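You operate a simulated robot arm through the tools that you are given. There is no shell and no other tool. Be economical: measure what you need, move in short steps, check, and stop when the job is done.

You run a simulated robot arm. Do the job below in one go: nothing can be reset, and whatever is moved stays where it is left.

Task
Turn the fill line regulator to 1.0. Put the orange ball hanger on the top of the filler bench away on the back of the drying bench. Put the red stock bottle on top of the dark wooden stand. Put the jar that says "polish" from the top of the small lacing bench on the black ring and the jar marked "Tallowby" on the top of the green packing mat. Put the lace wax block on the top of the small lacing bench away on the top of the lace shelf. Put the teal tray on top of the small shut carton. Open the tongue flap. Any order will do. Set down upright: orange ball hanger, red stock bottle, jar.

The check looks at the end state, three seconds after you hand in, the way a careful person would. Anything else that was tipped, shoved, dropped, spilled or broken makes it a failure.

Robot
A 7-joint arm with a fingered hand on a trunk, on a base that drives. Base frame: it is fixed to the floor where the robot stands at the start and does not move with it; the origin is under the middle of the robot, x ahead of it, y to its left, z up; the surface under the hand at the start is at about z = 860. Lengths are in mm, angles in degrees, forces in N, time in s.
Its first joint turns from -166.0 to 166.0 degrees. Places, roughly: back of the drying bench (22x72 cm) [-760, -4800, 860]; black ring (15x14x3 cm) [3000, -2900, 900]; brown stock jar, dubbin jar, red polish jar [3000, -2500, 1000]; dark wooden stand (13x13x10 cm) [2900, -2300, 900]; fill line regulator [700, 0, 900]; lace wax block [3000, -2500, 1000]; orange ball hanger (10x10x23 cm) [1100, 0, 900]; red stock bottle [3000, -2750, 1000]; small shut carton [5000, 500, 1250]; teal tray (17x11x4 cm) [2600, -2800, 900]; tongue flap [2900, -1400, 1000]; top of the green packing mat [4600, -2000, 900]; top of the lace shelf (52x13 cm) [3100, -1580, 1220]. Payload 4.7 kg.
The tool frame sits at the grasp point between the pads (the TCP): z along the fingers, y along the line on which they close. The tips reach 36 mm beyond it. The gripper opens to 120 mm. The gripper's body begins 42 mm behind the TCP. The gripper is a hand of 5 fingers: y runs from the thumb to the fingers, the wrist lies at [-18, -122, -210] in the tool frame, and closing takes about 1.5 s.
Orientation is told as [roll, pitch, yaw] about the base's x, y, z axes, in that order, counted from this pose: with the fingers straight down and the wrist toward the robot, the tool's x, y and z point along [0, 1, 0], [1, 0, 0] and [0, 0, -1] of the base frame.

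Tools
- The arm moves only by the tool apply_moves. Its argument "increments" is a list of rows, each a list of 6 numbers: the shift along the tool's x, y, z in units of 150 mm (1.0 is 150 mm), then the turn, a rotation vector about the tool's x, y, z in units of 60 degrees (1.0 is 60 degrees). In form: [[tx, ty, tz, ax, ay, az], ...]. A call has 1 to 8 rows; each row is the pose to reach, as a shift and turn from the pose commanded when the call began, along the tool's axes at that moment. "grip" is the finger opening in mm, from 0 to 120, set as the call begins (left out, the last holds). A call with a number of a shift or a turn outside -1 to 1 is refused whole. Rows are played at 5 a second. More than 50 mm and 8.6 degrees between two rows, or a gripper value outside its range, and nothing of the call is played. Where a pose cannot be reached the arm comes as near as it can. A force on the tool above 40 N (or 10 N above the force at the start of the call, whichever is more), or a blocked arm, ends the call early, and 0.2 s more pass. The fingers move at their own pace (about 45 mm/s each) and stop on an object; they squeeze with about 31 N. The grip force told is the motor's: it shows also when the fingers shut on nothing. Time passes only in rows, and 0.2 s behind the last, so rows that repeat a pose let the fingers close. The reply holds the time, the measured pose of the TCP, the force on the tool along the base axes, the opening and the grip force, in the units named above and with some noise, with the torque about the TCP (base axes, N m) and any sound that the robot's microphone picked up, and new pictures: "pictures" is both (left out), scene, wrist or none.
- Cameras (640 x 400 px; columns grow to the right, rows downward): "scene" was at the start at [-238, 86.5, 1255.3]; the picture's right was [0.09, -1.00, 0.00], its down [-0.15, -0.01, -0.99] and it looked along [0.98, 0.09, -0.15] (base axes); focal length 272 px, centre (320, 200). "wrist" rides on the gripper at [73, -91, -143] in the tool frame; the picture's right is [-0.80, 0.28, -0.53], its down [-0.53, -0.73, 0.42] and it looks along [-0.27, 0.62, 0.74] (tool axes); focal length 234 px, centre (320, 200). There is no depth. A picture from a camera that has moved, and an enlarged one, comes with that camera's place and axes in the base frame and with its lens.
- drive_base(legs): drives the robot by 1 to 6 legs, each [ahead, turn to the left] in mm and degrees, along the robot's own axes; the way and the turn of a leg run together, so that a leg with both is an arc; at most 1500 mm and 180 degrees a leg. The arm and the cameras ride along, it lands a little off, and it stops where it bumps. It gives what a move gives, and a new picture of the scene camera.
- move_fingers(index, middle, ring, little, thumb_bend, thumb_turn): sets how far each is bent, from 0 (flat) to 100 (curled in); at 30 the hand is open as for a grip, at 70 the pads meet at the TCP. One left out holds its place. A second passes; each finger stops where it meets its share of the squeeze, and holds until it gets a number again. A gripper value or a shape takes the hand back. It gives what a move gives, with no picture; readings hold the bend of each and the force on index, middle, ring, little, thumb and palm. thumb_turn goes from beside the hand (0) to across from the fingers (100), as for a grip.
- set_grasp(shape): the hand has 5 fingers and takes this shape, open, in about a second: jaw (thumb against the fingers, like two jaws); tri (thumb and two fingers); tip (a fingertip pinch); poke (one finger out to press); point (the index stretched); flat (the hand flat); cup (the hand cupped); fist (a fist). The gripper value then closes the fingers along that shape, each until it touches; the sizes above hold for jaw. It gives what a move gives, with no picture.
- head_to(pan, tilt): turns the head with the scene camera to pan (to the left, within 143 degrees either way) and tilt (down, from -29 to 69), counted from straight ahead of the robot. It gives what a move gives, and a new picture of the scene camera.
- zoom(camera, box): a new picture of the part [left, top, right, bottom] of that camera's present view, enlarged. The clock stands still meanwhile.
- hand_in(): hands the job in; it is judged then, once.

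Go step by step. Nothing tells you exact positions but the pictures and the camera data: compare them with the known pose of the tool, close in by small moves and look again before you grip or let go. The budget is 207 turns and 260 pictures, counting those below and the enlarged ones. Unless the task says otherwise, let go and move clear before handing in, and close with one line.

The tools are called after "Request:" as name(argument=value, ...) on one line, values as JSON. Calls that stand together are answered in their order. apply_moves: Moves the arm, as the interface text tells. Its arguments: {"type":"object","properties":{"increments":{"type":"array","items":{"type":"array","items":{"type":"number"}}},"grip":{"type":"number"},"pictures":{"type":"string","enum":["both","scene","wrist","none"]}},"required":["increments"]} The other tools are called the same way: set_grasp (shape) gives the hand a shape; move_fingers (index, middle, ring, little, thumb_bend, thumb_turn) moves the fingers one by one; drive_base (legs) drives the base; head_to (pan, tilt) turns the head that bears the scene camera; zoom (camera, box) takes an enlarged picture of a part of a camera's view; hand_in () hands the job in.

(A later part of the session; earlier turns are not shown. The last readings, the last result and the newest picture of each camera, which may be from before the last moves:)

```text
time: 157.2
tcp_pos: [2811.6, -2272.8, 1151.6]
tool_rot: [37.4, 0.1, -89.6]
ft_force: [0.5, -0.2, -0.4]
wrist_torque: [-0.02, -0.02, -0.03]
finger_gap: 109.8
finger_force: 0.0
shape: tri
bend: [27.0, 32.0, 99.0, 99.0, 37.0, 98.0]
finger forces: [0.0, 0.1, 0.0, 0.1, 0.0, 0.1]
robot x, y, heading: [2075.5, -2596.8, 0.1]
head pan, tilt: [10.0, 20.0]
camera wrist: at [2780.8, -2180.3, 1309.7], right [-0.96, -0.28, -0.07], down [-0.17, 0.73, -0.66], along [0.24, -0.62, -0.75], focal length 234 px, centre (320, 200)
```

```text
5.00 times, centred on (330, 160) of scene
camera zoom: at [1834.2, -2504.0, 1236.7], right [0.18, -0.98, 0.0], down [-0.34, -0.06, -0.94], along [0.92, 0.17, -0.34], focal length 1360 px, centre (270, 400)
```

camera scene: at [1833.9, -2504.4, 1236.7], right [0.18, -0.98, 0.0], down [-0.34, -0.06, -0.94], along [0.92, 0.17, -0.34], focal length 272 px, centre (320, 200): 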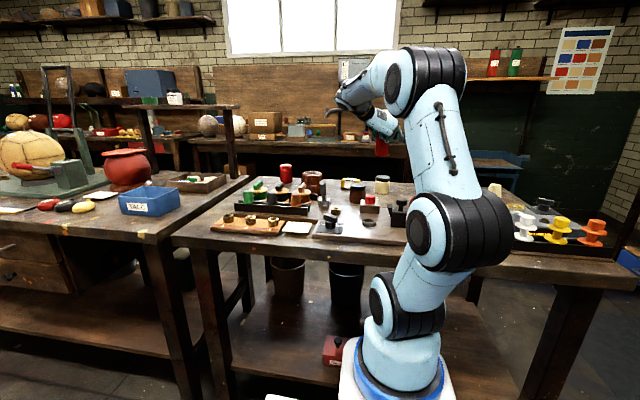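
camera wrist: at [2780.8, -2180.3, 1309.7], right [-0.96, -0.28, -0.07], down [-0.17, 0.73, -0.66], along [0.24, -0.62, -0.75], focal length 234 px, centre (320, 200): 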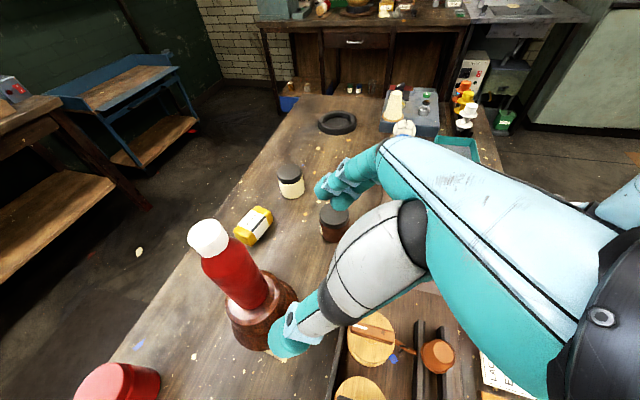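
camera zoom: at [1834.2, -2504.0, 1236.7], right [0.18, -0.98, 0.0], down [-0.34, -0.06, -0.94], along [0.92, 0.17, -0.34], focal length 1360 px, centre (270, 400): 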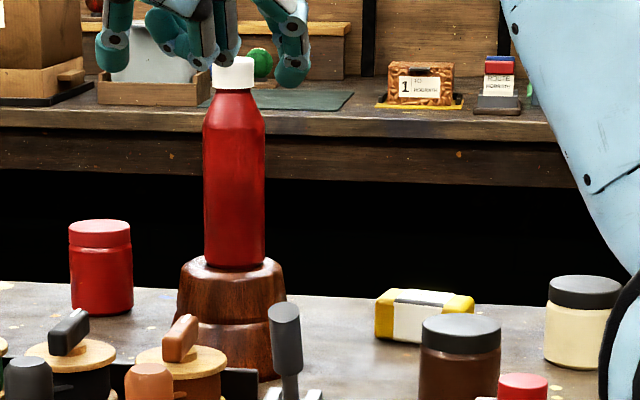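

Bottle is well placed. Next the tongue flap on the bench to the north: I retract the arm, back off and drive there.

Request:
apply_moves(increments=[[0.1, 0.3, -0.28, 0, 0.06, 0], [0.2, 0.6, -0.5, 0, 0.12, 0], [0.3, 0.9, -0.7, 0, 0.18, 0], [0.2, 1.0, -0.95, 0, 0.25, 0]], pictures="none")

Request:
drive_base(legs=[[-300, 0], [0, 90], [1050, 0], [0, -90]])

Request:
head_to(pan=0, tilt=15)

```text
refused: row 1 steps farther than a row can; nothing moved
```

```text
time: 171.8
tcp_pos: [2502.4, -1252.5, 1151.4]
tool_rot: [37.6, 0.2, -89.7]
ft_force: [-0.2, -0.1, 0.0]
wrist_torque: [0.06, 0.03, 0.02]
finger_gap: 109.8
finger_force: 0.1
shape: tri
bend: [27.0, 32.0, 99.0, 99.0, 37.0, 98.0]
finger forces: [0.0, 0.0, 0.0, 0.0, 0.1, 0.1]
robot x, y, heading: [1766.9, -1579.3, 0.1]
head pan, tilt: [10.0, 20.0]
camera scene: at [1525.8, -1485.6, 1236.6], right [0.18, -0.98, 0.0], down [-0.34, -0.06, -0.94], along [0.92, 0.17, -0.34], focal length 272 px, centre (320, 200)
```

scene: 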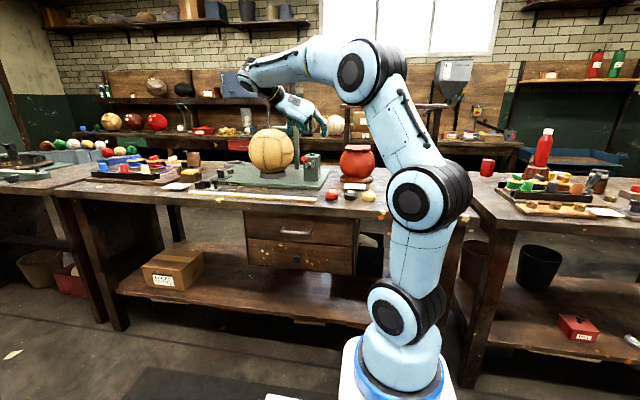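

```text
time: 172.5
tcp_pos: [2501.0, -1252.7, 1151.3]
tool_rot: [37.5, 0.2, -89.8]
ft_force: [0.5, -0.1, 0.1]
wrist_torque: [0.01, 0.01, 0.0]
finger_gap: 110.1
finger_force: 0.0
shape: tri
bend: [27.0, 32.0, 99.0, 99.0, 37.0, 98.0]
finger forces: [0.1, 0.0, 0.0, 0.1, 0.0, 0.0]
robot x, y, heading: [1764.2, -1577.7, -0.1]
head pan, tilt: [0.0, 15.0]
camera scene: at [1527.6, -1501.7, 1244.8], right [0.01, -1.0, 0.0], down [-0.26, 0.0, -0.97], along [0.97, 0.01, -0.26], focal length 272 px, centre (320, 200)
```

scene: 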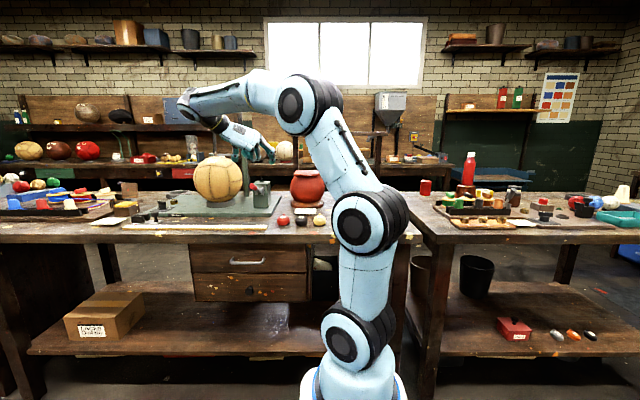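

Request:
zoom(camera="scene", box=[240, 130, 420, 240])

Request:
apply_moves(increments=[[0, 0, 0, 0, 0, 0]], pictures="wrist")

```text
3.56 times, centred on (330, 185) of scene
camera zoom: at [1527.6, -1501.7, 1244.8], right [0.01, -1.0, 0.0], down [-0.26, 0.0, -0.97], along [0.97, 0.01, -0.26], focal length 967 px, centre (284, 253)
```

zoom: 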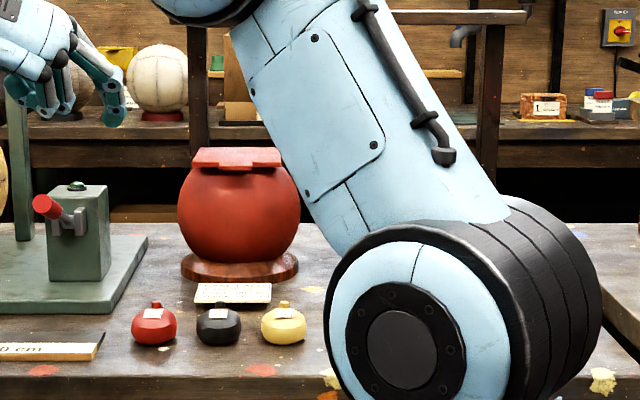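

```text
time: 172.9
tcp_pos: [2503.3, -1253.7, 1151.3]
tool_rot: [37.4, 0.2, -89.7]
ft_force: [1.0, 0.2, 0.0]
wrist_torque: [0.04, -0.02, -0.03]
finger_gap: 109.8
finger_force: 0.0
shape: tri
bend: [27.0, 32.0, 99.0, 99.0, 37.0, 98.0]
finger forces: [0.1, 0.0, 0.0, 0.0, 0.1, 0.1]
robot x, y, heading: [1767.1, -1580.1, 0.1]
head pan, tilt: [0.0, 15.0]
camera wrist: at [2472.4, -1161.8, 1310.4], right [-0.96, -0.28, -0.07], down [-0.17, 0.73, -0.66], along [0.24, -0.62, -0.75], focal length 234 px, centre (320, 200)
```

wrist: 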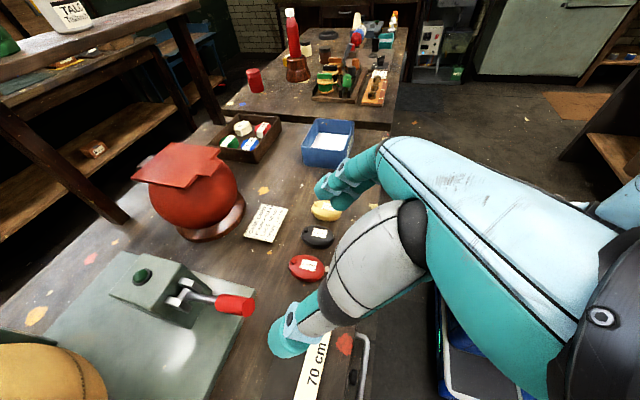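

Request:
zoom(camera="wrist", box=[100, 110, 280, 250])

Request:
zoom(camera="scene", box=[280, 160, 340, 215])

```text
2.86 times, centred on (190, 180) of wrist
camera zoom: at [2472.4, -1161.8, 1310.4], right [-0.96, -0.28, -0.07], down [-0.17, 0.73, -0.66], along [0.24, -0.62, -0.75], focal length 669 px, centre (691, 257)
```

zoom: 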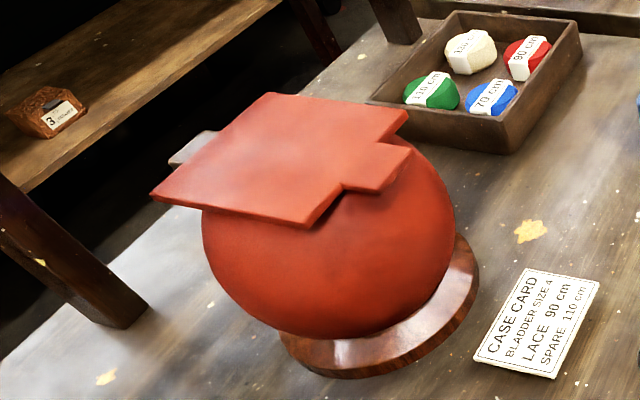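

```text
7.27 times, centred on (310, 188) of scene
camera zoom: at [1527.6, -1501.8, 1244.8], right [0.0, -1.0, 0.0], down [-0.26, 0.0, -0.97], along [0.97, 0.0, -0.26], focal length 1978 px, centre (393, 291)
```

zoom: 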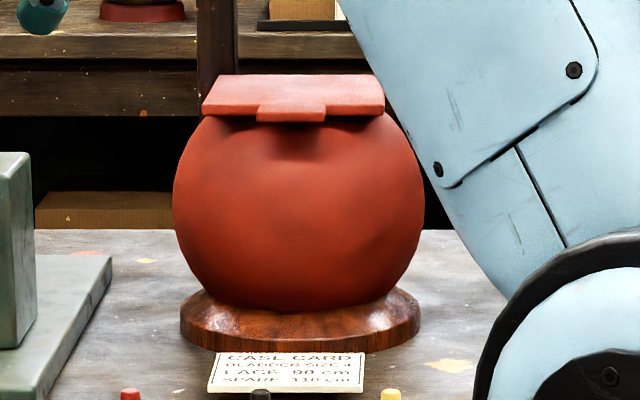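

The flap is the red plate on the red ball: tab toward me at about (2797, -1436, 1010), hinge on the far side (x≈2957). I move the arm in line and drive closer.

Request:
apply_moves(increments=[[0, 0.3, 0, 0, 0, 0], [0, 0.6, 0, 0, 0.1, 0], [0, 0.9, 0, 0, 0.2, 0], [0, 1.0, -0.1, 0, 0.3, 0], [0, 1.0, -0.1, 0, 0.4, 0]], pictures="none")

Request:
drive_base(legs=[[180, 0]])

Request:
set_grasp(shape="point")

Request:
apply_moves(increments=[[0, 0, 0, 0, 0, 0]], pictures="wrist")

```text
time: 174.1
tcp_pos: [2492.5, -1403.9, 1164.6]
tool_rot: [61.6, 0.2, -89.7]
ft_force: [-0.3, 0.7, -0.4]
wrist_torque: [0.01, 0.0, 0.02]
finger_gap: 109.8
finger_force: 0.0
shape: tri
bend: [27.0, 32.0, 99.0, 99.0, 36.0, 98.0]
finger forces: [0.0, 0.1, 0.1, 0.0, 0.0, 0.1]
robot x, y, heading: [1763.9, -1576.5, 0.3]
head pan, tilt: [0.0, 15.0]
```

```text
time: 175.6
tcp_pos: [2670.7, -1403.9, 1163.9]
tool_rot: [61.5, 0.2, -89.7]
ft_force: [0.3, -0.7, -0.3]
wrist_torque: [0.02, -0.02, -0.02]
finger_gap: 109.9
finger_force: 0.1
shape: tri
bend: [27.0, 32.0, 99.0, 99.0, 36.0, 98.0]
finger forces: [0.0, 0.0, 0.1, 0.1, 0.1, 0.0]
robot x, y, heading: [1944.9, -1579.2, 0.5]
head pan, tilt: [0.0, 15.0]
camera scene: at [1705.8, -1500.9, 1244.8], right [0.0, -1.0, 0.0], down [-0.26, 0.0, -0.97], along [0.97, 0.0, -0.26], focal length 272 px, centre (320, 200)
```

scene: 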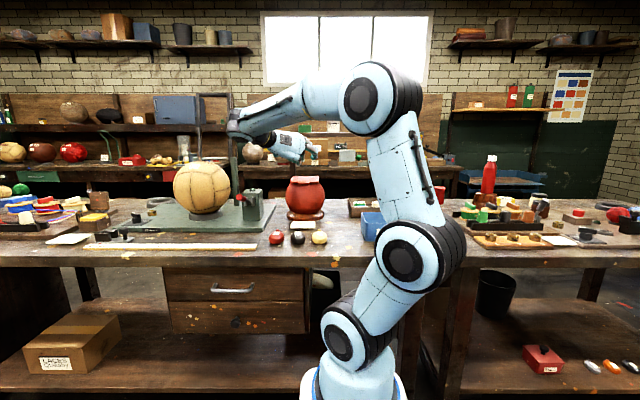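

```text
time: 176.5
tcp_pos: [2671.8, -1402.5, 1163.0]
tool_rot: [61.6, 0.2, -89.6]
ft_force: [-0.1, 0.4, -0.2]
wrist_torque: [-0.02, 0.01, -0.01]
finger_gap: 114.3
finger_force: 0.1
shape: point
bend: [19.0, 100.0, 100.0, 100.0, 98.0, 88.0]
finger forces: [0.0, 0.0, 0.0, 0.0, 0.1, 0.0]
robot x, y, heading: [1941.5, -1576.3, 0.4]
head pan, tilt: [0.0, 15.0]
```

```text
time: 176.9
tcp_pos: [2671.9, -1404.3, 1164.1]
tool_rot: [61.5, 0.1, -89.7]
ft_force: [-0.8, -0.1, 0.0]
wrist_torque: [0.03, -0.02, -0.02]
finger_gap: 114.2
finger_force: 0.1
shape: point
bend: [19.0, 100.0, 100.0, 100.0, 98.0, 88.0]
finger forces: [0.0, 0.0, 0.0, 0.0, 0.0, 0.0]
robot x, y, heading: [1945.2, -1580.1, 0.3]
head pan, tilt: [0.0, 15.0]
camera wrist: at [2579.7, -1312.8, 1296.5], right [-0.84, -0.28, -0.46], down [0.12, 0.73, -0.67], along [0.52, -0.62, -0.59], focal length 234 px, centre (320, 200)
```

wrist: 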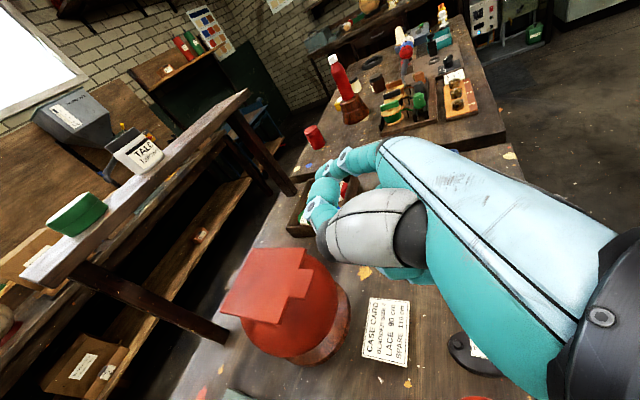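

Request:
move_fingers(index=0)

Request:
zoom(camera="wrist", box=[220, 110, 440, 310])

```text
time: 177.9
tcp_pos: [2672.3, -1403.4, 1164.1]
tool_rot: [61.5, 0.2, -89.7]
ft_force: [0.5, 0.9, -0.1]
wrist_torque: [-0.04, 0.0, 0.04]
finger_gap: 63.4
finger_force: 0.2
shape: fingers
bend: [0.0, 100.0, 100.0, 100.0, 98.0, 88.0]
finger forces: [0.1, 0.0, 0.0, 0.1, 0.1, 0.1]
robot x, y, heading: [1938.6, -1577.9, 0.3]
head pan, tilt: [0.0, 15.0]
```

```text
2.00 times, centred on (330, 210) of wrist
camera zoom: at [2579.7, -1312.7, 1296.5], right [-0.84, -0.28, -0.46], down [0.12, 0.73, -0.67], along [0.52, -0.62, -0.59], focal length 468 px, centre (300, 180)
```

zoom: 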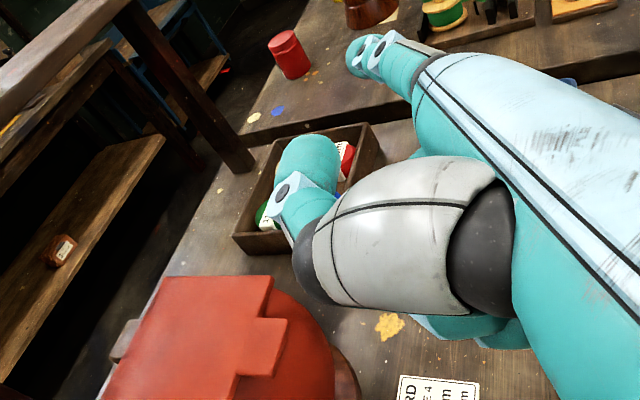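

Request:
set_grasp(shape="poke")

Request:
zoom(camera="wrist", box=[220, 110, 440, 310])

```text
time: 178.8
tcp_pos: [2671.8, -1404.2, 1163.5]
tool_rot: [61.5, 0.2, -89.7]
ft_force: [-0.2, 0.7, 0.3]
wrist_torque: [-0.01, 0.0, 0.02]
finger_gap: 0.0
finger_force: 0.0
shape: poke
bend: [70.0, 70.0, 99.0, 99.0, 100.0, 100.0]
finger forces: [0.1, 0.0, 0.0, 0.0, 0.1, 0.0]
robot x, y, heading: [1943.0, -1577.5, 0.3]
head pan, tilt: [0.0, 15.0]
```

```text
2.00 times, centred on (330, 210) of wrist
camera zoom: at [2579.7, -1312.8, 1296.5], right [-0.84, -0.28, -0.46], down [0.12, 0.73, -0.67], along [0.52, -0.62, -0.59], focal length 468 px, centre (300, 180)
```

zoom: 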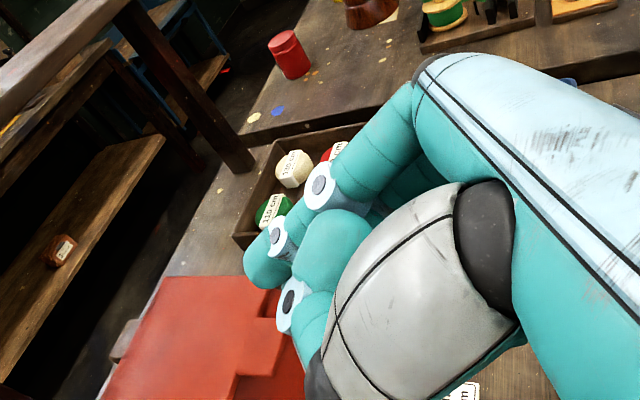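

Poke puts index and middle out at the TCP. I bring the hand level and go down in front of the tab.

Request:
apply_moves(increments=[[0, 0.1, 0, 0, 0.1, 0], [0, 0.2, 0, 0, 0.2, 0], [0, 0.27, 0, 0, 0.3, 0], [0, 0.27, 0, 0, 0.4, 0], [0, 0.27, 0, 0, 0.475, 0]], pictures="none")

Request:
apply_moves(increments=[[-0.3, 0, 0, 0, 0, 0], [-0.6, 0, 0, 0, 0, 0], [-0.9, 0, 0, 0, 0, 0]], pictures="both")

```text
time: 180.0
tcp_pos: [2671.1, -1447.3, 1175.6]
tool_rot: [82.0, 0.1, -89.7]
ft_force: [-1.1, -0.5, 0.1]
wrist_torque: [0.04, -0.01, 0.01]
finger_gap: 0.0
finger_force: 0.1
shape: poke
bend: [70.0, 70.0, 99.0, 99.0, 100.0, 100.0]
finger forces: [0.0, 0.1, 0.1, 0.1, 0.1, 0.0]
out of reach, approached as far as the arm can: row 4, 5
robot x, y, heading: [1945.8, -1578.4, 0.1]
head pan, tilt: [0.0, 15.0]
```

```text
time: 180.8
tcp_pos: [2639.3, -1485.2, 1125.2]
tool_rot: [79.0, -0.9, -88.6]
ft_force: [-0.4, -0.6, -0.2]
wrist_torque: [-0.03, -0.01, 0.01]
finger_gap: 0.0
finger_force: 0.1
shape: poke
bend: [70.0, 70.0, 99.0, 99.0, 100.0, 100.0]
finger forces: [0.1, 0.0, 0.1, 0.0, 0.0, 0.0]
out of reach, approached as far as the arm can: row 1, 2, 3
robot x, y, heading: [1942.3, -1578.1, 0.4]
head pan, tilt: [0.0, 15.0]
camera scene: at [1705.8, -1501.1, 1244.8], right [0.0, -1.0, 0.0], down [-0.26, 0.0, -0.97], along [0.97, 0.0, -0.26], focal length 272 px, centre (320, 200)
camera wrist: at [2511.3, -1395.0, 1221.9], right [-0.66, -0.31, -0.69], down [0.3, 0.73, -0.61], along [0.69, -0.61, -0.39], focal length 234 px, centre (320, 200)
```

scene: 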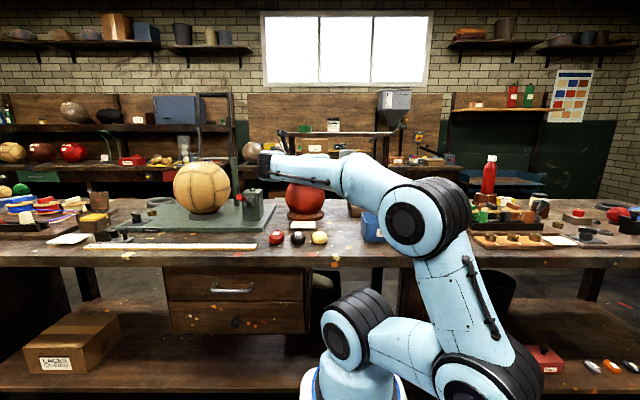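
wrist: 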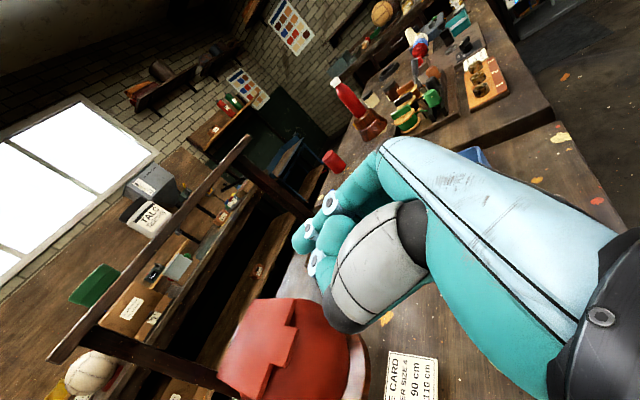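

Too close for a level hand. I drive back 280 mm and level it there.

Request:
drive_base(legs=[[-280, 0]])

Request:
apply_moves(increments=[[0, 0, 0.3, 0, 0, 0], [0, 0, 0.6, 0, 0, 0], [0, 0, 0.9, 0, 0, 0]], pictures="none")

```text
time: 182.8
tcp_pos: [2356.7, -1488.4, 1124.9]
tool_rot: [79.0, -0.8, -88.9]
ft_force: [0.6, 0.5, -0.4]
wrist_torque: [-0.02, 0.04, -0.02]
finger_gap: 0.0
finger_force: 0.0
shape: poke
bend: [70.0, 70.0, 99.0, 99.0, 100.0, 100.0]
finger forces: [0.0, 0.0, 0.0, 0.0, 0.0, 0.0]
robot x, y, heading: [1657.9, -1578.6, 0.2]
head pan, tilt: [0.0, 15.0]
camera scene: at [1421.1, -1500.5, 1244.8], right [0.0, -1.0, 0.0], down [-0.26, 0.0, -0.97], along [0.97, 0.0, -0.26], focal length 272 px, centre (320, 200)
```

scene: 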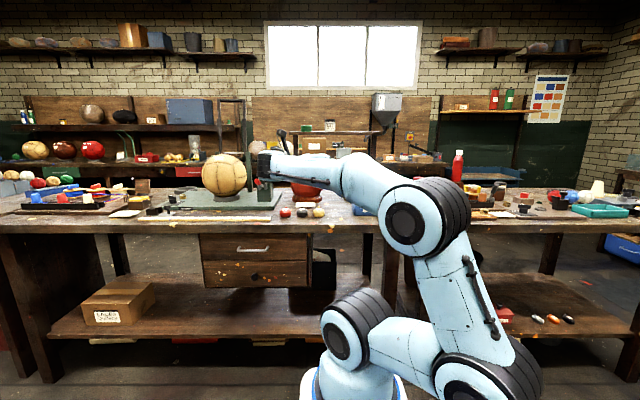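

```text
time: 183.6
tcp_pos: [2489.4, -1490.3, 1126.5]
tool_rot: [78.1, -1.0, -88.7]
ft_force: [-0.1, -0.1, 1.5]
wrist_torque: [0.03, 0.08, 0.03]
finger_gap: 0.0
finger_force: 0.0
shape: poke
bend: [70.0, 70.0, 99.0, 99.0, 100.0, 100.0]
finger forces: [0.0, 0.0, 0.2, 0.0, 0.0, 0.1]
out of reach, approached as far as the arm can: row 1, 2, 3
robot x, y, heading: [1659.3, -1581.0, -0.1]
head pan, tilt: [0.0, 15.0]
```

Request:
apply_moves(increments=[[0, -0.1, 0.3, 0, -0.1, 0], [0, -0.2, 0.6, 0, -0.15, 0], [0, -0.3, 0.9, 0, -0.15, 0]], pictures="none")

Request:
apply_moves(increments=[[-0.25, 0, 0.1, 0, 0, 0], [-0.5, 0, 0.2, 0, 0, 0], [-0.75, 0, 0.3, 0, 0, 0]], pictures="wrist")

```text
time: 184.3
tcp_pos: [2621.9, -1443.8, 1097.1]
tool_rot: [70.1, -0.7, -89.0]
ft_force: [0.4, 0.8, 1.7]
wrist_torque: [0.01, 0.1, 0.04]
finger_gap: 0.1
finger_force: 0.0
shape: poke
bend: [70.0, 70.0, 99.0, 99.0, 100.0, 100.0]
finger forces: [0.0, 0.1, 0.1, 0.0, 0.0, 0.0]
robot x, y, heading: [1653.4, -1577.7, 0.2]
head pan, tilt: [0.0, 15.0]
```

```text
time: 185.2
tcp_pos: [2633.6, -1443.0, 992.0]
tool_rot: [69.3, -0.9, -88.9]
ft_force: [-1.1, 0.6, 0.8]
wrist_torque: [0.0, 0.07, -0.02]
finger_gap: 0.1
finger_force: 0.1
shape: poke
bend: [70.0, 70.0, 99.0, 99.0, 100.0, 100.0]
finger forces: [0.0, 0.1, 0.1, 0.1, 0.0, 0.0]
out of reach, approached as far as the arm can: row 3
robot x, y, heading: [1658.6, -1580.2, -0.1]
head pan, tilt: [0.0, 15.0]
camera wrist: at [2523.4, -1352.0, 1108.3], right [-0.77, -0.3, -0.56], down [0.2, 0.73, -0.66], along [0.61, -0.62, -0.5], focal length 234 px, centre (320, 200)
```

wrist: 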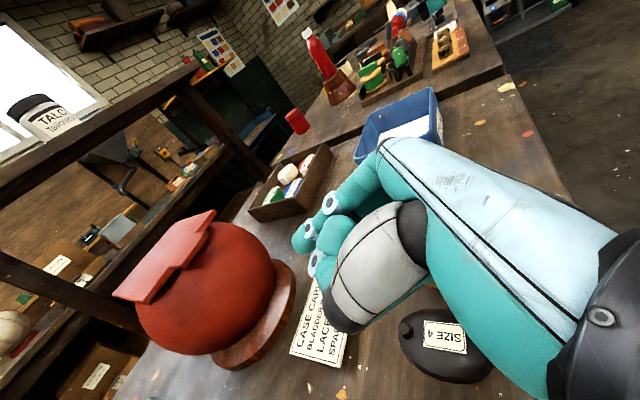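

Request:
apply_moves(increments=[[0.07, -0.02, 0.25, 0, 0, 0], [0.15, -0.04, 0.5, 0, 0, 0]], pictures="wrist")

Request:
zoom(camera="scene", box=[240, 150, 380, 230])

```text
time: 185.8
tcp_pos: [2712.1, -1434.6, 989.0]
tool_rot: [70.2, -0.8, -88.9]
ft_force: [-0.7, 0.2, 1.0]
wrist_torque: [0.04, 0.12, -0.01]
finger_gap: 0.0
finger_force: 0.1
shape: poke
bend: [70.0, 70.0, 99.0, 99.0, 100.0, 100.0]
finger forces: [0.0, 0.0, 0.1, 0.0, 0.0, 0.1]
robot x, y, heading: [1659.5, -1578.6, -0.0]
head pan, tilt: [0.0, 15.0]
camera wrist: at [2599.4, -1342.8, 1104.8], right [-0.76, -0.3, -0.57], down [0.2, 0.73, -0.66], along [0.61, -0.62, -0.49], focal length 234 px, centre (320, 200)
```

wrist: 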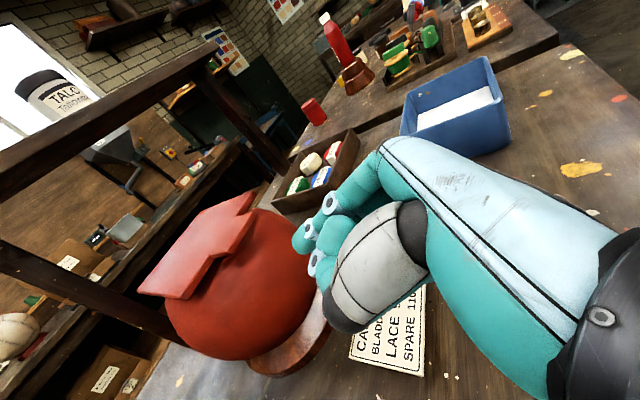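

```text
4.57 times, centred on (310, 190) of scene
camera zoom: at [1420.7, -1500.5, 1244.8], right [0.0, -1.0, 0.0], down [-0.26, 0.0, -0.97], along [0.97, 0.0, -0.26], focal length 1243 px, centre (366, 246)
```

zoom: 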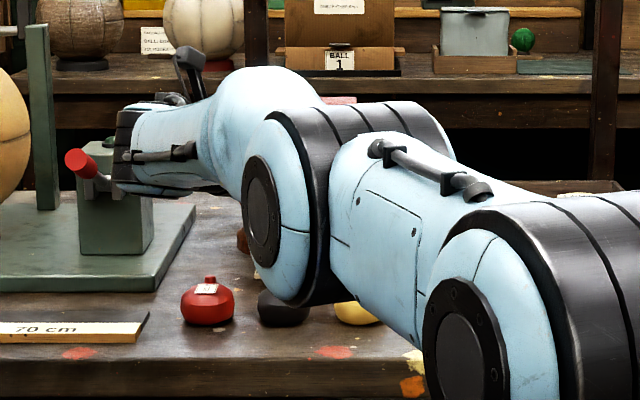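

Request:
zoom(camera="wrist", box=[130, 170, 350, 370])

```text
2.00 times, centred on (240, 270) of wrist
camera zoom: at [2599.4, -1342.8, 1104.8], right [-0.76, -0.3, -0.57], down [0.2, 0.73, -0.66], along [0.61, -0.62, -0.49], focal length 468 px, centre (480, 60)
```

zoom: 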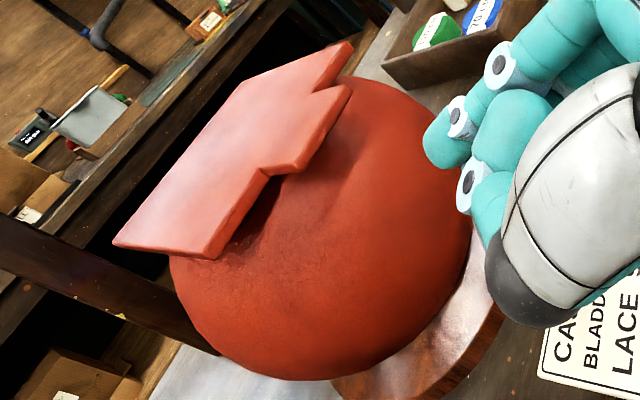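

Tab end is at about (2800, -1437), underside ≈1006. I ease the fingertips under it.

Request:
apply_moves(increments=[[0.07, 0, 0.16, 0, 0, 0], [0.137, 0, 0.319, 0, 0, 0]], pictures="none")

Request:
zoom(camera="wrist", box=[190, 170, 410, 370])

```text
time: 186.3
tcp_pos: [2762.0, -1434.9, 992.8]
tool_rot: [70.1, -0.7, -89.0]
ft_force: [0.8, 0.5, 0.5]
wrist_torque: [0.02, 0.05, 0.01]
finger_gap: 0.0
finger_force: 0.0
shape: poke
bend: [70.0, 70.0, 99.0, 99.0, 100.0, 100.0]
finger forces: [0.1, 0.0, 0.0, 0.0, 0.0, 0.1]
robot x, y, heading: [1657.7, -1577.2, -0.1]
head pan, tilt: [0.0, 15.0]
```

```text
2.00 times, centred on (300, 270) of wrist
camera zoom: at [2650.7, -1343.5, 1107.5], right [-0.76, -0.3, -0.57], down [0.2, 0.73, -0.66], along [0.61, -0.62, -0.49], focal length 468 px, centre (360, 60)
```

zoom: 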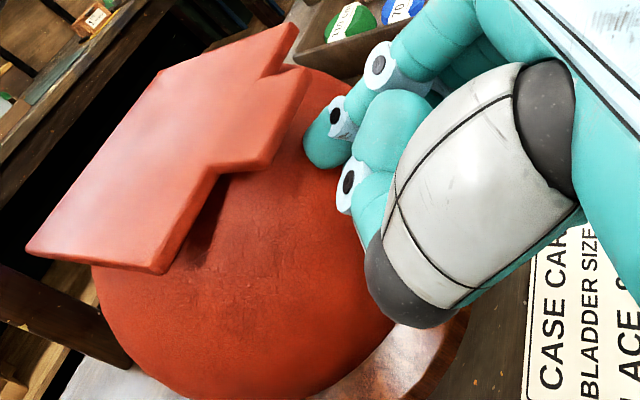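

Request:
apply_moves(increments=[[0.03, -0.01, 0.05, 0, 0, 0], [0.05, -0.01, 0.08, 0, 0, 0]], pictures="none")

Request:
apply_moves(increments=[[0.08, 0, -0.02, 0, 0, 0], [0.16, 0, -0.04, 0, 0, 0], [0.24, 0, -0.05, 0, 0, 0]], pictures="none")

Request:
zoom(camera="wrist", box=[190, 170, 410, 370])

```text
time: 186.9
tcp_pos: [2773.7, -1433.7, 996.5]
tool_rot: [70.1, -0.9, -89.2]
ft_force: [-30.8, -0.7, 4.7]
wrist_torque: [-0.02, 0.45, 0.09]
finger_gap: 0.0
finger_force: 0.2
shape: poke
bend: [70.0, 70.0, 99.0, 99.0, 100.0, 100.0]
finger forces: [9.1, 19.8, 0.0, 0.1, 0.0, 0.0]
robot x, y, heading: [1654.7, -1577.6, -0.2]
head pan, tilt: [0.0, 15.0]
stopped in row 2: the force on the tool passed its limit at 49 N (the readings are from after the stop); the commanded pose is now the measured one
```

```text
time: 187.7
tcp_pos: [2782.1, -1434.4, 1030.5]
tool_rot: [70.0, -0.9, -89.1]
ft_force: [-1.0, 0.2, -1.1]
wrist_torque: [0.01, 0.0, -0.04]
finger_gap: 0.1
finger_force: 0.1
shape: poke
bend: [70.0, 70.0, 99.0, 99.0, 100.0, 100.0]
finger forces: [0.4, 0.1, 0.0, 0.1, 0.0, 0.0]
robot x, y, heading: [1662.0, -1579.8, -0.1]
head pan, tilt: [0.0, 15.0]
```

```text
2.00 times, centred on (300, 270) of wrist
camera zoom: at [2669.3, -1342.3, 1145.3], right [-0.76, -0.3, -0.57], down [0.21, 0.72, -0.66], along [0.61, -0.62, -0.49], focal length 468 px, centre (360, 60)
```

zoom: 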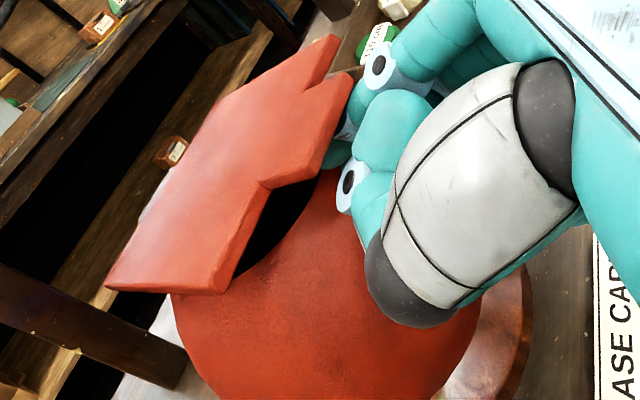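

The flap is lifting on the finger. I follow the arc upward.

Request:
apply_moves(increments=[[0.11, 0, -0.017, 0, 0, 0], [0.229, 0, -0.034, 0, 0, 0], [0.31, 0, -0.02, 0, 0, 0], [0.388, 0, -0.006, 0, 0, 0], [0.501, 0, 0.03, 0, 0, 0], [0.59, 0, 0.08, 0, 0, 0]], pictures="wrist")

```text
time: 189.1
tcp_pos: [2821.3, -1430.7, 1108.3]
tool_rot: [70.0, -0.8, -89.1]
ft_force: [0.1, 0.7, -0.4]
wrist_torque: [0.02, 0.01, 0.0]
finger_gap: 0.1
finger_force: 0.0
shape: poke
bend: [70.0, 70.0, 99.0, 99.0, 100.0, 100.0]
finger forces: [0.4, 0.1, 0.0, 0.0, 0.0, 0.1]
robot x, y, heading: [1659.5, -1579.0, -0.3]
head pan, tilt: [0.0, 15.0]
camera wrist: at [2710.3, -1339.1, 1225.0], right [-0.76, -0.3, -0.57], down [0.21, 0.73, -0.66], along [0.61, -0.62, -0.49], focal length 234 px, centre (320, 200)
```

wrist: 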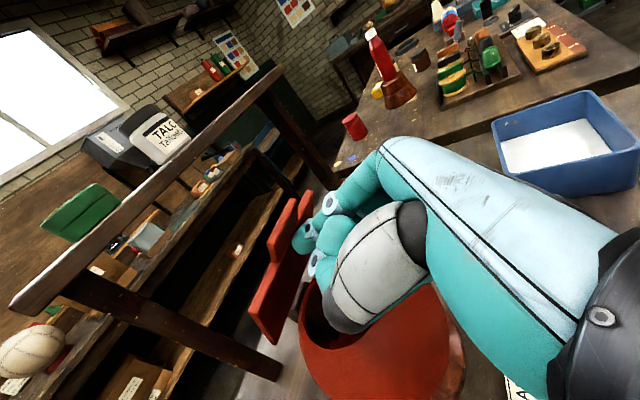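

Request:
apply_moves(increments=[[0.05, 0, 0.14, 0, 0, 0], [0.1, 0, 0.28, 0, 0, 0], [0.16, 0, 0.44, 0, 0, 0], [0.21, 0, 0.57, 0, 0, 0]], pictures="wrist")

```text
time: 190.1
tcp_pos: [2913.2, -1429.0, 1108.6]
tool_rot: [70.1, -0.8, -89.0]
ft_force: [-0.5, 0.0, 0.7]
wrist_torque: [-0.02, 0.0, -0.02]
finger_gap: 0.0
finger_force: 0.1
shape: poke
bend: [70.0, 70.0, 99.0, 99.0, 100.0, 100.0]
finger forces: [0.0, 0.2, 0.1, 0.0, 0.0, 0.0]
robot x, y, heading: [1656.0, -1577.2, -0.1]
head pan, tilt: [0.0, 15.0]
camera wrist: at [2801.0, -1337.1, 1225.3], right [-0.76, -0.3, -0.57], down [0.21, 0.73, -0.66], along [0.61, -0.62, -0.49], focal length 234 px, centre (320, 200)
```

wrist: 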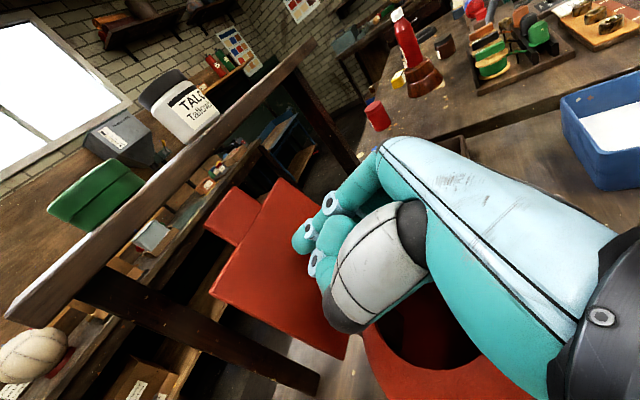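

Request:
apply_moves(increments=[[0.05, 0, 0.14, 0, 0, 0], [0.1, 0, 0.28, 0, 0, 0]], pictures="none")

Request:
zoom(camera="wrist", box=[130, 50, 450, 400])

Request:
zoom(camera="wrist", box=[130, 60, 250, 150])

```text
time: 190.6
tcp_pos: [2925.7, -1430.1, 1132.0]
tool_rot: [71.5, -0.6, -89.5]
ft_force: [-29.7, -1.4, 2.9]
wrist_torque: [0.02, 0.06, -0.12]
finger_gap: 0.1
finger_force: 0.0
shape: poke
bend: [70.0, 70.0, 99.0, 99.0, 100.0, 100.0]
finger forces: [23.7, 5.5, 0.1, 0.0, 0.1, 0.1]
out of reach, approached as far as the arm can: row 2
robot x, y, heading: [1656.0, -1580.9, 0.3]
head pan, tilt: [0.0, 15.0]
stopped in row 2: the force on the tool passed its limit at 56 N (the readings are from after the stop); the commanded pose is now the measured one
```

```text
1.14 times, centred on (290, 225) of wrist
camera zoom: at [2812.7, -1337.9, 1244.3], right [-0.75, -0.29, -0.59], down [0.22, 0.73, -0.65], along [0.62, -0.62, -0.48], focal length 268 px, centre (354, 171)
```

zoom: 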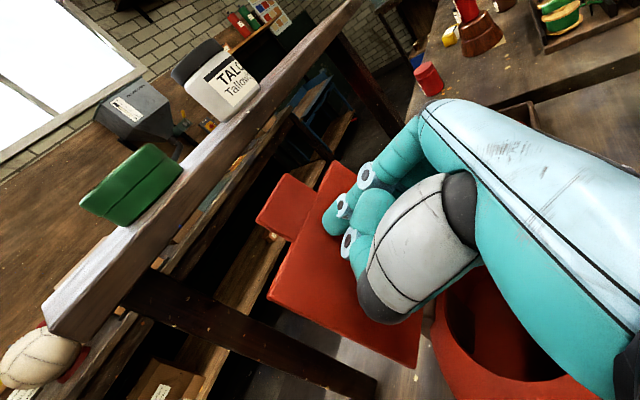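

```text
4.44 times, centred on (190, 105) of wrist
camera zoom: at [2812.7, -1337.9, 1244.3], right [-0.75, -0.29, -0.59], down [0.22, 0.73, -0.65], along [0.62, -0.62, -0.48], focal length 1041 px, centre (898, 622)
```

zoom: 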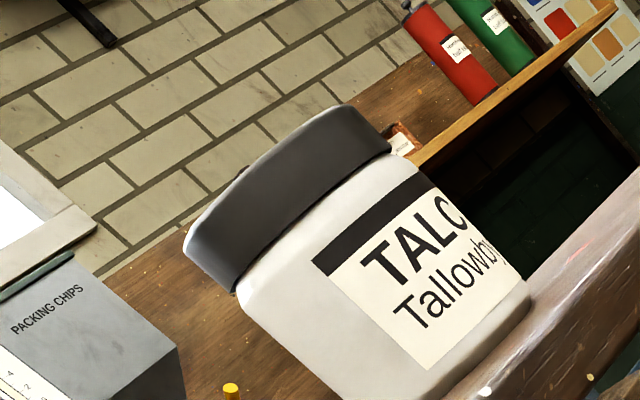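

The flap hit its stop past vertical. I back the finger away and see whether it stays open.

Request:
apply_moves(increments=[[0.02, 0, -0.2, 0, 0, 0], [0.04, 0, -0.5, 0, 0, 0], [0.06, 0, -0.8, 0, 0, 0]], pictures="wrist")

```text
time: 191.4
tcp_pos: [2818.3, -1430.2, 1175.2]
tool_rot: [71.3, -0.8, -89.3]
ft_force: [-0.7, -0.9, 0.1]
wrist_torque: [0.0, 0.01, -0.03]
finger_gap: 0.0
finger_force: 0.1
shape: poke
bend: [70.0, 70.0, 99.0, 99.0, 100.0, 100.0]
finger forces: [0.0, 0.0, 0.1, 0.0, 0.0, 0.0]
robot x, y, heading: [1656.1, -1578.9, -0.1]
head pan, tilt: [0.0, 15.0]
camera wrist: at [2705.3, -1338.6, 1289.1], right [-0.75, -0.3, -0.59], down [0.22, 0.73, -0.65], along [0.62, -0.62, -0.48], focal length 234 px, centre (320, 200)
```

wrist: 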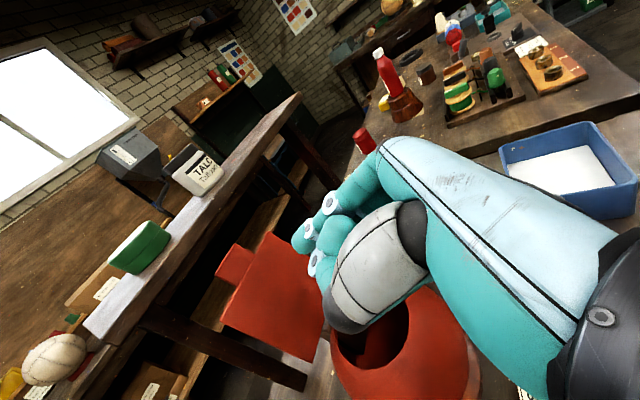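

The flap stays open. Next is the teal tray, picked up from this west side: I retract and return the hand to fingers-down.

Request:
apply_moves(increments=[[0.1, 0, -0.3, 0, 0, 0], [0.15, 0, -0.6, 0, 0, 0], [0.2, 0, -0.9, 0, -0.1, 0], [0.2, 0, -1.0, 0, -0.24, 0], [0.2, 0, -1.0, 0, -0.38, 0], [0.2, 0, -1.0, 0, -0.52, 0], [0.2, 0, -1.0, 0, -0.66, 0], [0.2, 0, -1.0, 0, -0.8, 0]], pictures="none")

Request:
drive_base(legs=[[-150, 0]])

Request:
apply_moves(increments=[[0, 0, 0, 0, -0.14, 0], [0, 0, 0, 0, -0.28, 0], [0, 0, 0, 0, -0.385, 0]], pictures="none")

Request:
apply_moves(increments=[[0, 0, 0, 0, 0, -0.14], [0, 0, 0, 0, 0, -0.28], [0, 0, 0, 0, 0, -0.42], [0, 0, 0, 0, 0, -0.56], [0, 0, 0, 0, 0, -0.7], [0, 0, 0, 0, 0, -0.84], [0, 0, 0, 0, 0, -0.98]], pictures="none")

```text
time: 193.2
tcp_pos: [2680.4, -1433.9, 1232.6]
tool_rot: [22.6, -0.8, -89.3]
ft_force: [1.1, 0.3, 1.7]
wrist_torque: [0.02, 0.15, -0.01]
finger_gap: 0.2
finger_force: 0.1
shape: poke
bend: [70.0, 70.0, 99.0, 99.0, 100.0, 100.0]
finger forces: [0.0, 0.0, 0.1, 0.1, 0.0, 0.1]
out of reach, approached as far as the arm can: row 8
robot x, y, heading: [1658.7, -1579.4, 0.3]
head pan, tilt: [0.0, 15.0]
```

```text
time: 194.5
tcp_pos: [2561.0, -1434.6, 1262.5]
tool_rot: [23.9, -0.7, -89.7]
ft_force: [0.4, -1.6, 1.5]
wrist_torque: [0.14, 0.02, 0.07]
finger_gap: 0.1
finger_force: 0.1
shape: poke
bend: [70.0, 70.0, 99.0, 99.0, 100.0, 100.0]
finger forces: [0.0, 0.1, 0.0, 0.0, 0.0, 0.0]
robot x, y, heading: [1557.9, -1576.7, -0.8]
head pan, tilt: [0.0, 15.0]
stopped in leg 1: the robot was blocked; the commanded pose is now the measured one
camera scene: at [1334.1, -1497.9, 1250.7], right [-0.01, -1.0, 0.0], down [-0.27, 0.0, -0.96], along [0.96, -0.01, -0.27], focal length 272 px, centre (320, 200)
```

scene: 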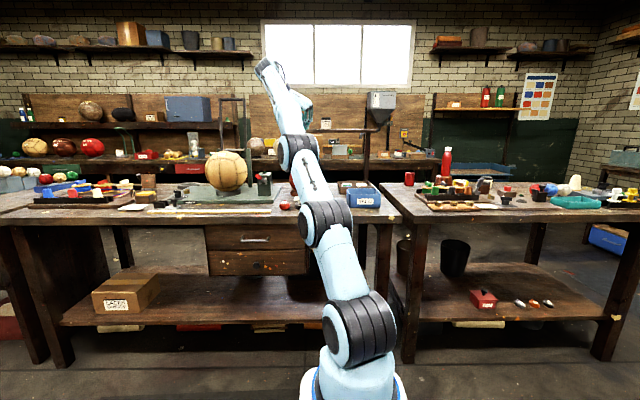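

```text
time: 195.3
tcp_pos: [2507.9, -1462.4, 1194.6]
tool_rot: [5.9, -0.9, -89.3]
ft_force: [-0.2, -1.2, -0.9]
wrist_torque: [0.16, 0.02, 0.03]
finger_gap: 0.0
finger_force: 0.0
shape: poke
bend: [70.0, 70.0, 99.0, 99.0, 100.0, 100.0]
finger forces: [0.0, 0.0, 0.1, 0.0, 0.0, 0.0]
out of reach, approached as far as the arm can: row 1, 2, 3
robot x, y, heading: [1550.9, -1576.5, -0.7]
head pan, tilt: [0.0, 15.0]
```

```text
time: 196.9
tcp_pos: [2507.3, -1459.9, 1190.1]
tool_rot: [1.9, -5.3, -30.5]
ft_force: [0.2, 0.1, -0.4]
wrist_torque: [0.0, 0.02, 0.02]
finger_gap: 0.2
finger_force: 0.0
shape: poke
bend: [70.0, 70.0, 99.0, 99.0, 100.0, 100.0]
finger forces: [0.0, 0.0, 0.0, 0.0, 0.0, 0.1]
robot x, y, heading: [1556.4, -1581.0, -0.6]
head pan, tilt: [0.0, 15.0]
```

I bumped something behind. I move forward again and look back to see whether anything was disturbed.

Request:
drive_base(legs=[[120, 0]])

Request:
head_to(pan=140, tilt=25)

Request:
head_to(pan=-140, tilt=25)

```text
time: 198.2
tcp_pos: [2626.4, -1456.7, 1190.3]
tool_rot: [1.9, -5.4, -30.5]
ft_force: [-0.5, -0.3, 0.2]
wrist_torque: [-0.01, 0.02, -0.02]
finger_gap: 0.0
finger_force: 0.0
shape: poke
bend: [70.0, 70.0, 99.0, 99.0, 100.0, 100.0]
finger forces: [0.1, 0.1, 0.0, 0.0, 0.0, 0.1]
robot x, y, heading: [1677.1, -1579.1, -0.9]
head pan, tilt: [0.0, 15.0]
camera scene: at [1440.2, -1498.6, 1244.8], right [-0.01, -1.0, 0.0], down [-0.26, 0.0, -0.97], along [0.97, -0.01, -0.26], focal length 272 px, centre (320, 200)
```

scene: 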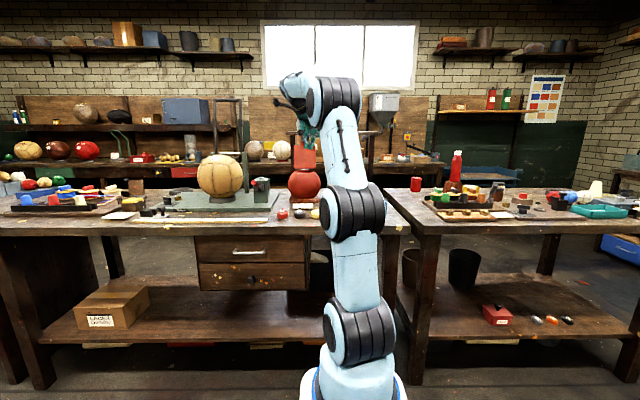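

```text
time: 200.4
tcp_pos: [2626.3, -1457.0, 1190.1]
tool_rot: [1.8, -5.3, -30.4]
ft_force: [0.4, 0.4, 0.8]
wrist_torque: [0.03, 0.02, -0.03]
finger_gap: 0.1
finger_force: 0.0
shape: poke
bend: [70.0, 70.0, 99.0, 99.0, 100.0, 100.0]
finger forces: [0.0, 0.0, 0.1, 0.0, 0.1, 0.0]
robot x, y, heading: [1675.4, -1580.1, -0.4]
head pan, tilt: [140.0, 25.0]
camera scene: at [1276.9, -1437.6, 1228.6], right [0.65, 0.76, 0.0], down [0.32, -0.28, -0.91], along [-0.69, 0.59, -0.42], focal length 272 px, centre (320, 200)
```

scene: 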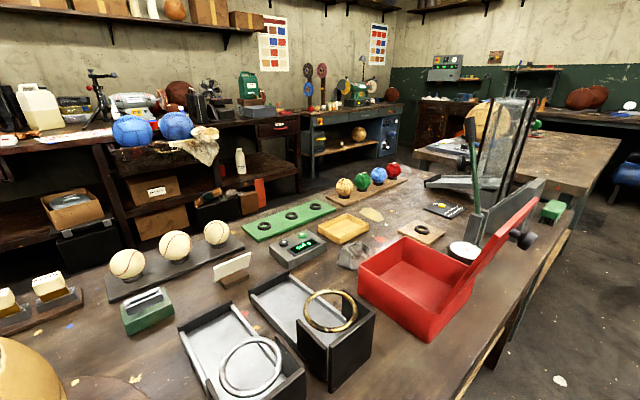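

```text
time: 204.3
tcp_pos: [2626.8, -1456.8, 1190.0]
tool_rot: [2.0, -5.3, -30.3]
ft_force: [-1.2, 0.2, 0.0]
wrist_torque: [-0.01, -0.02, -0.02]
finger_gap: 0.1
finger_force: 0.0
shape: poke
bend: [70.0, 70.0, 99.0, 99.0, 100.0, 100.0]
finger forces: [0.0, 0.1, 0.1, 0.0, 0.0, 0.0]
robot x, y, heading: [1676.1, -1578.2, -0.4]
head pan, tilt: [-140.0, 25.0]
camera scene: at [1275.7, -1556.1, 1228.6], right [-0.63, 0.77, 0.0], down [0.33, 0.27, -0.91], along [-0.7, -0.58, -0.42], focal length 272 px, centre (320, 200)
```

scene: 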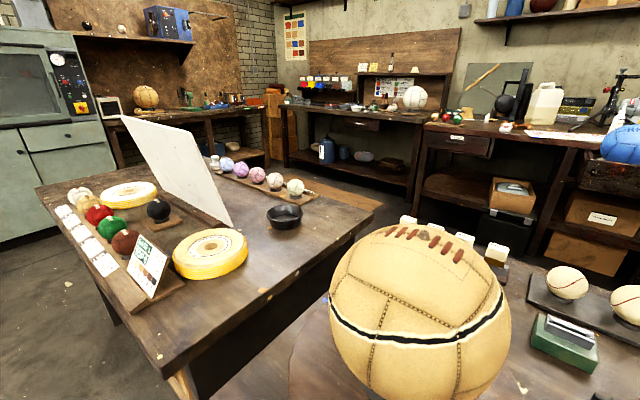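

Nothing behind was disturbed. I straighten the hand to fingers-down and pull it in.

Request:
apply_moves(increments=[[-0.12, -0.2, 0, 0, 0, -0.13], [-0.24, -0.4, 0, 0, 0, -0.26], [-0.36, -0.6, 0, 0, 0, -0.39], [-0.48, -0.8, 0, 0, 0, -0.5]], pictures="none")

Request:
set_grasp(shape="jaw")

Request:
head_to(pan=0, tilt=20)

```text
time: 205.3
tcp_pos: [2486.1, -1458.7, 1176.9]
tool_rot: [-1.0, -5.5, -0.2]
ft_force: [1.4, -0.2, -1.6]
wrist_torque: [0.0, 0.02, 0.01]
finger_gap: 0.0
finger_force: 0.2
shape: poke
bend: [70.0, 70.0, 99.0, 99.0, 100.0, 100.0]
finger forces: [0.0, 0.0, 0.0, 0.0, 0.0, 0.0]
robot x, y, heading: [1676.6, -1581.1, -0.7]
head pan, tilt: [-140.0, 25.0]
```

```text
time: 206.2
tcp_pos: [2486.4, -1459.1, 1179.0]
tool_rot: [-1.0, -5.6, -0.2]
ft_force: [-0.3, -0.4, 0.7]
wrist_torque: [0.01, 0.0, 0.0]
finger_gap: 120.0
finger_force: 0.0
shape: jaw
bend: [30.0, 30.0, 30.0, 30.0, 30.0, 98.0]
finger forces: [0.2, 0.1, 0.1, 0.0, 0.0, 0.0]
robot x, y, heading: [1676.1, -1577.5, -0.8]
head pan, tilt: [-140.0, 25.0]
```

```text
time: 208.4
tcp_pos: [2487.4, -1458.9, 1178.2]
tool_rot: [-1.1, -5.6, -0.4]
ft_force: [0.0, -0.2, -1.2]
wrist_torque: [-0.01, -0.01, -0.02]
finger_gap: 119.7
finger_force: 0.0
shape: jaw
bend: [30.0, 30.0, 30.0, 30.0, 30.0, 98.0]
finger forces: [0.0, 0.0, 0.0, 0.0, 0.1, 0.0]
robot x, y, heading: [1679.1, -1579.2, -0.5]
head pan, tilt: [0.0, 20.0]
camera scene: at [1439.9, -1498.6, 1236.7], right [-0.01, -1.0, 0.0], down [-0.34, 0.0, -0.94], along [0.94, -0.01, -0.34], focal length 272 px, centre (320, 200)
```

scene: 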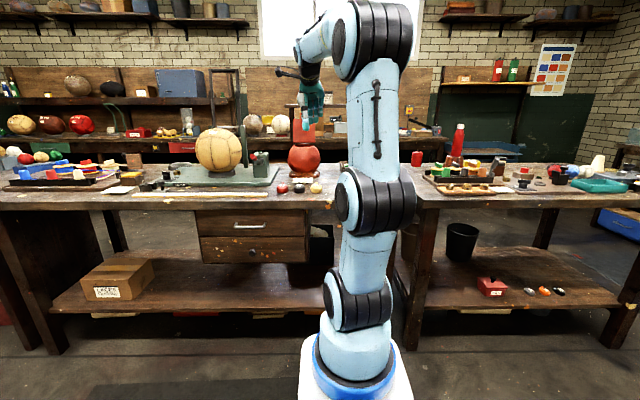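

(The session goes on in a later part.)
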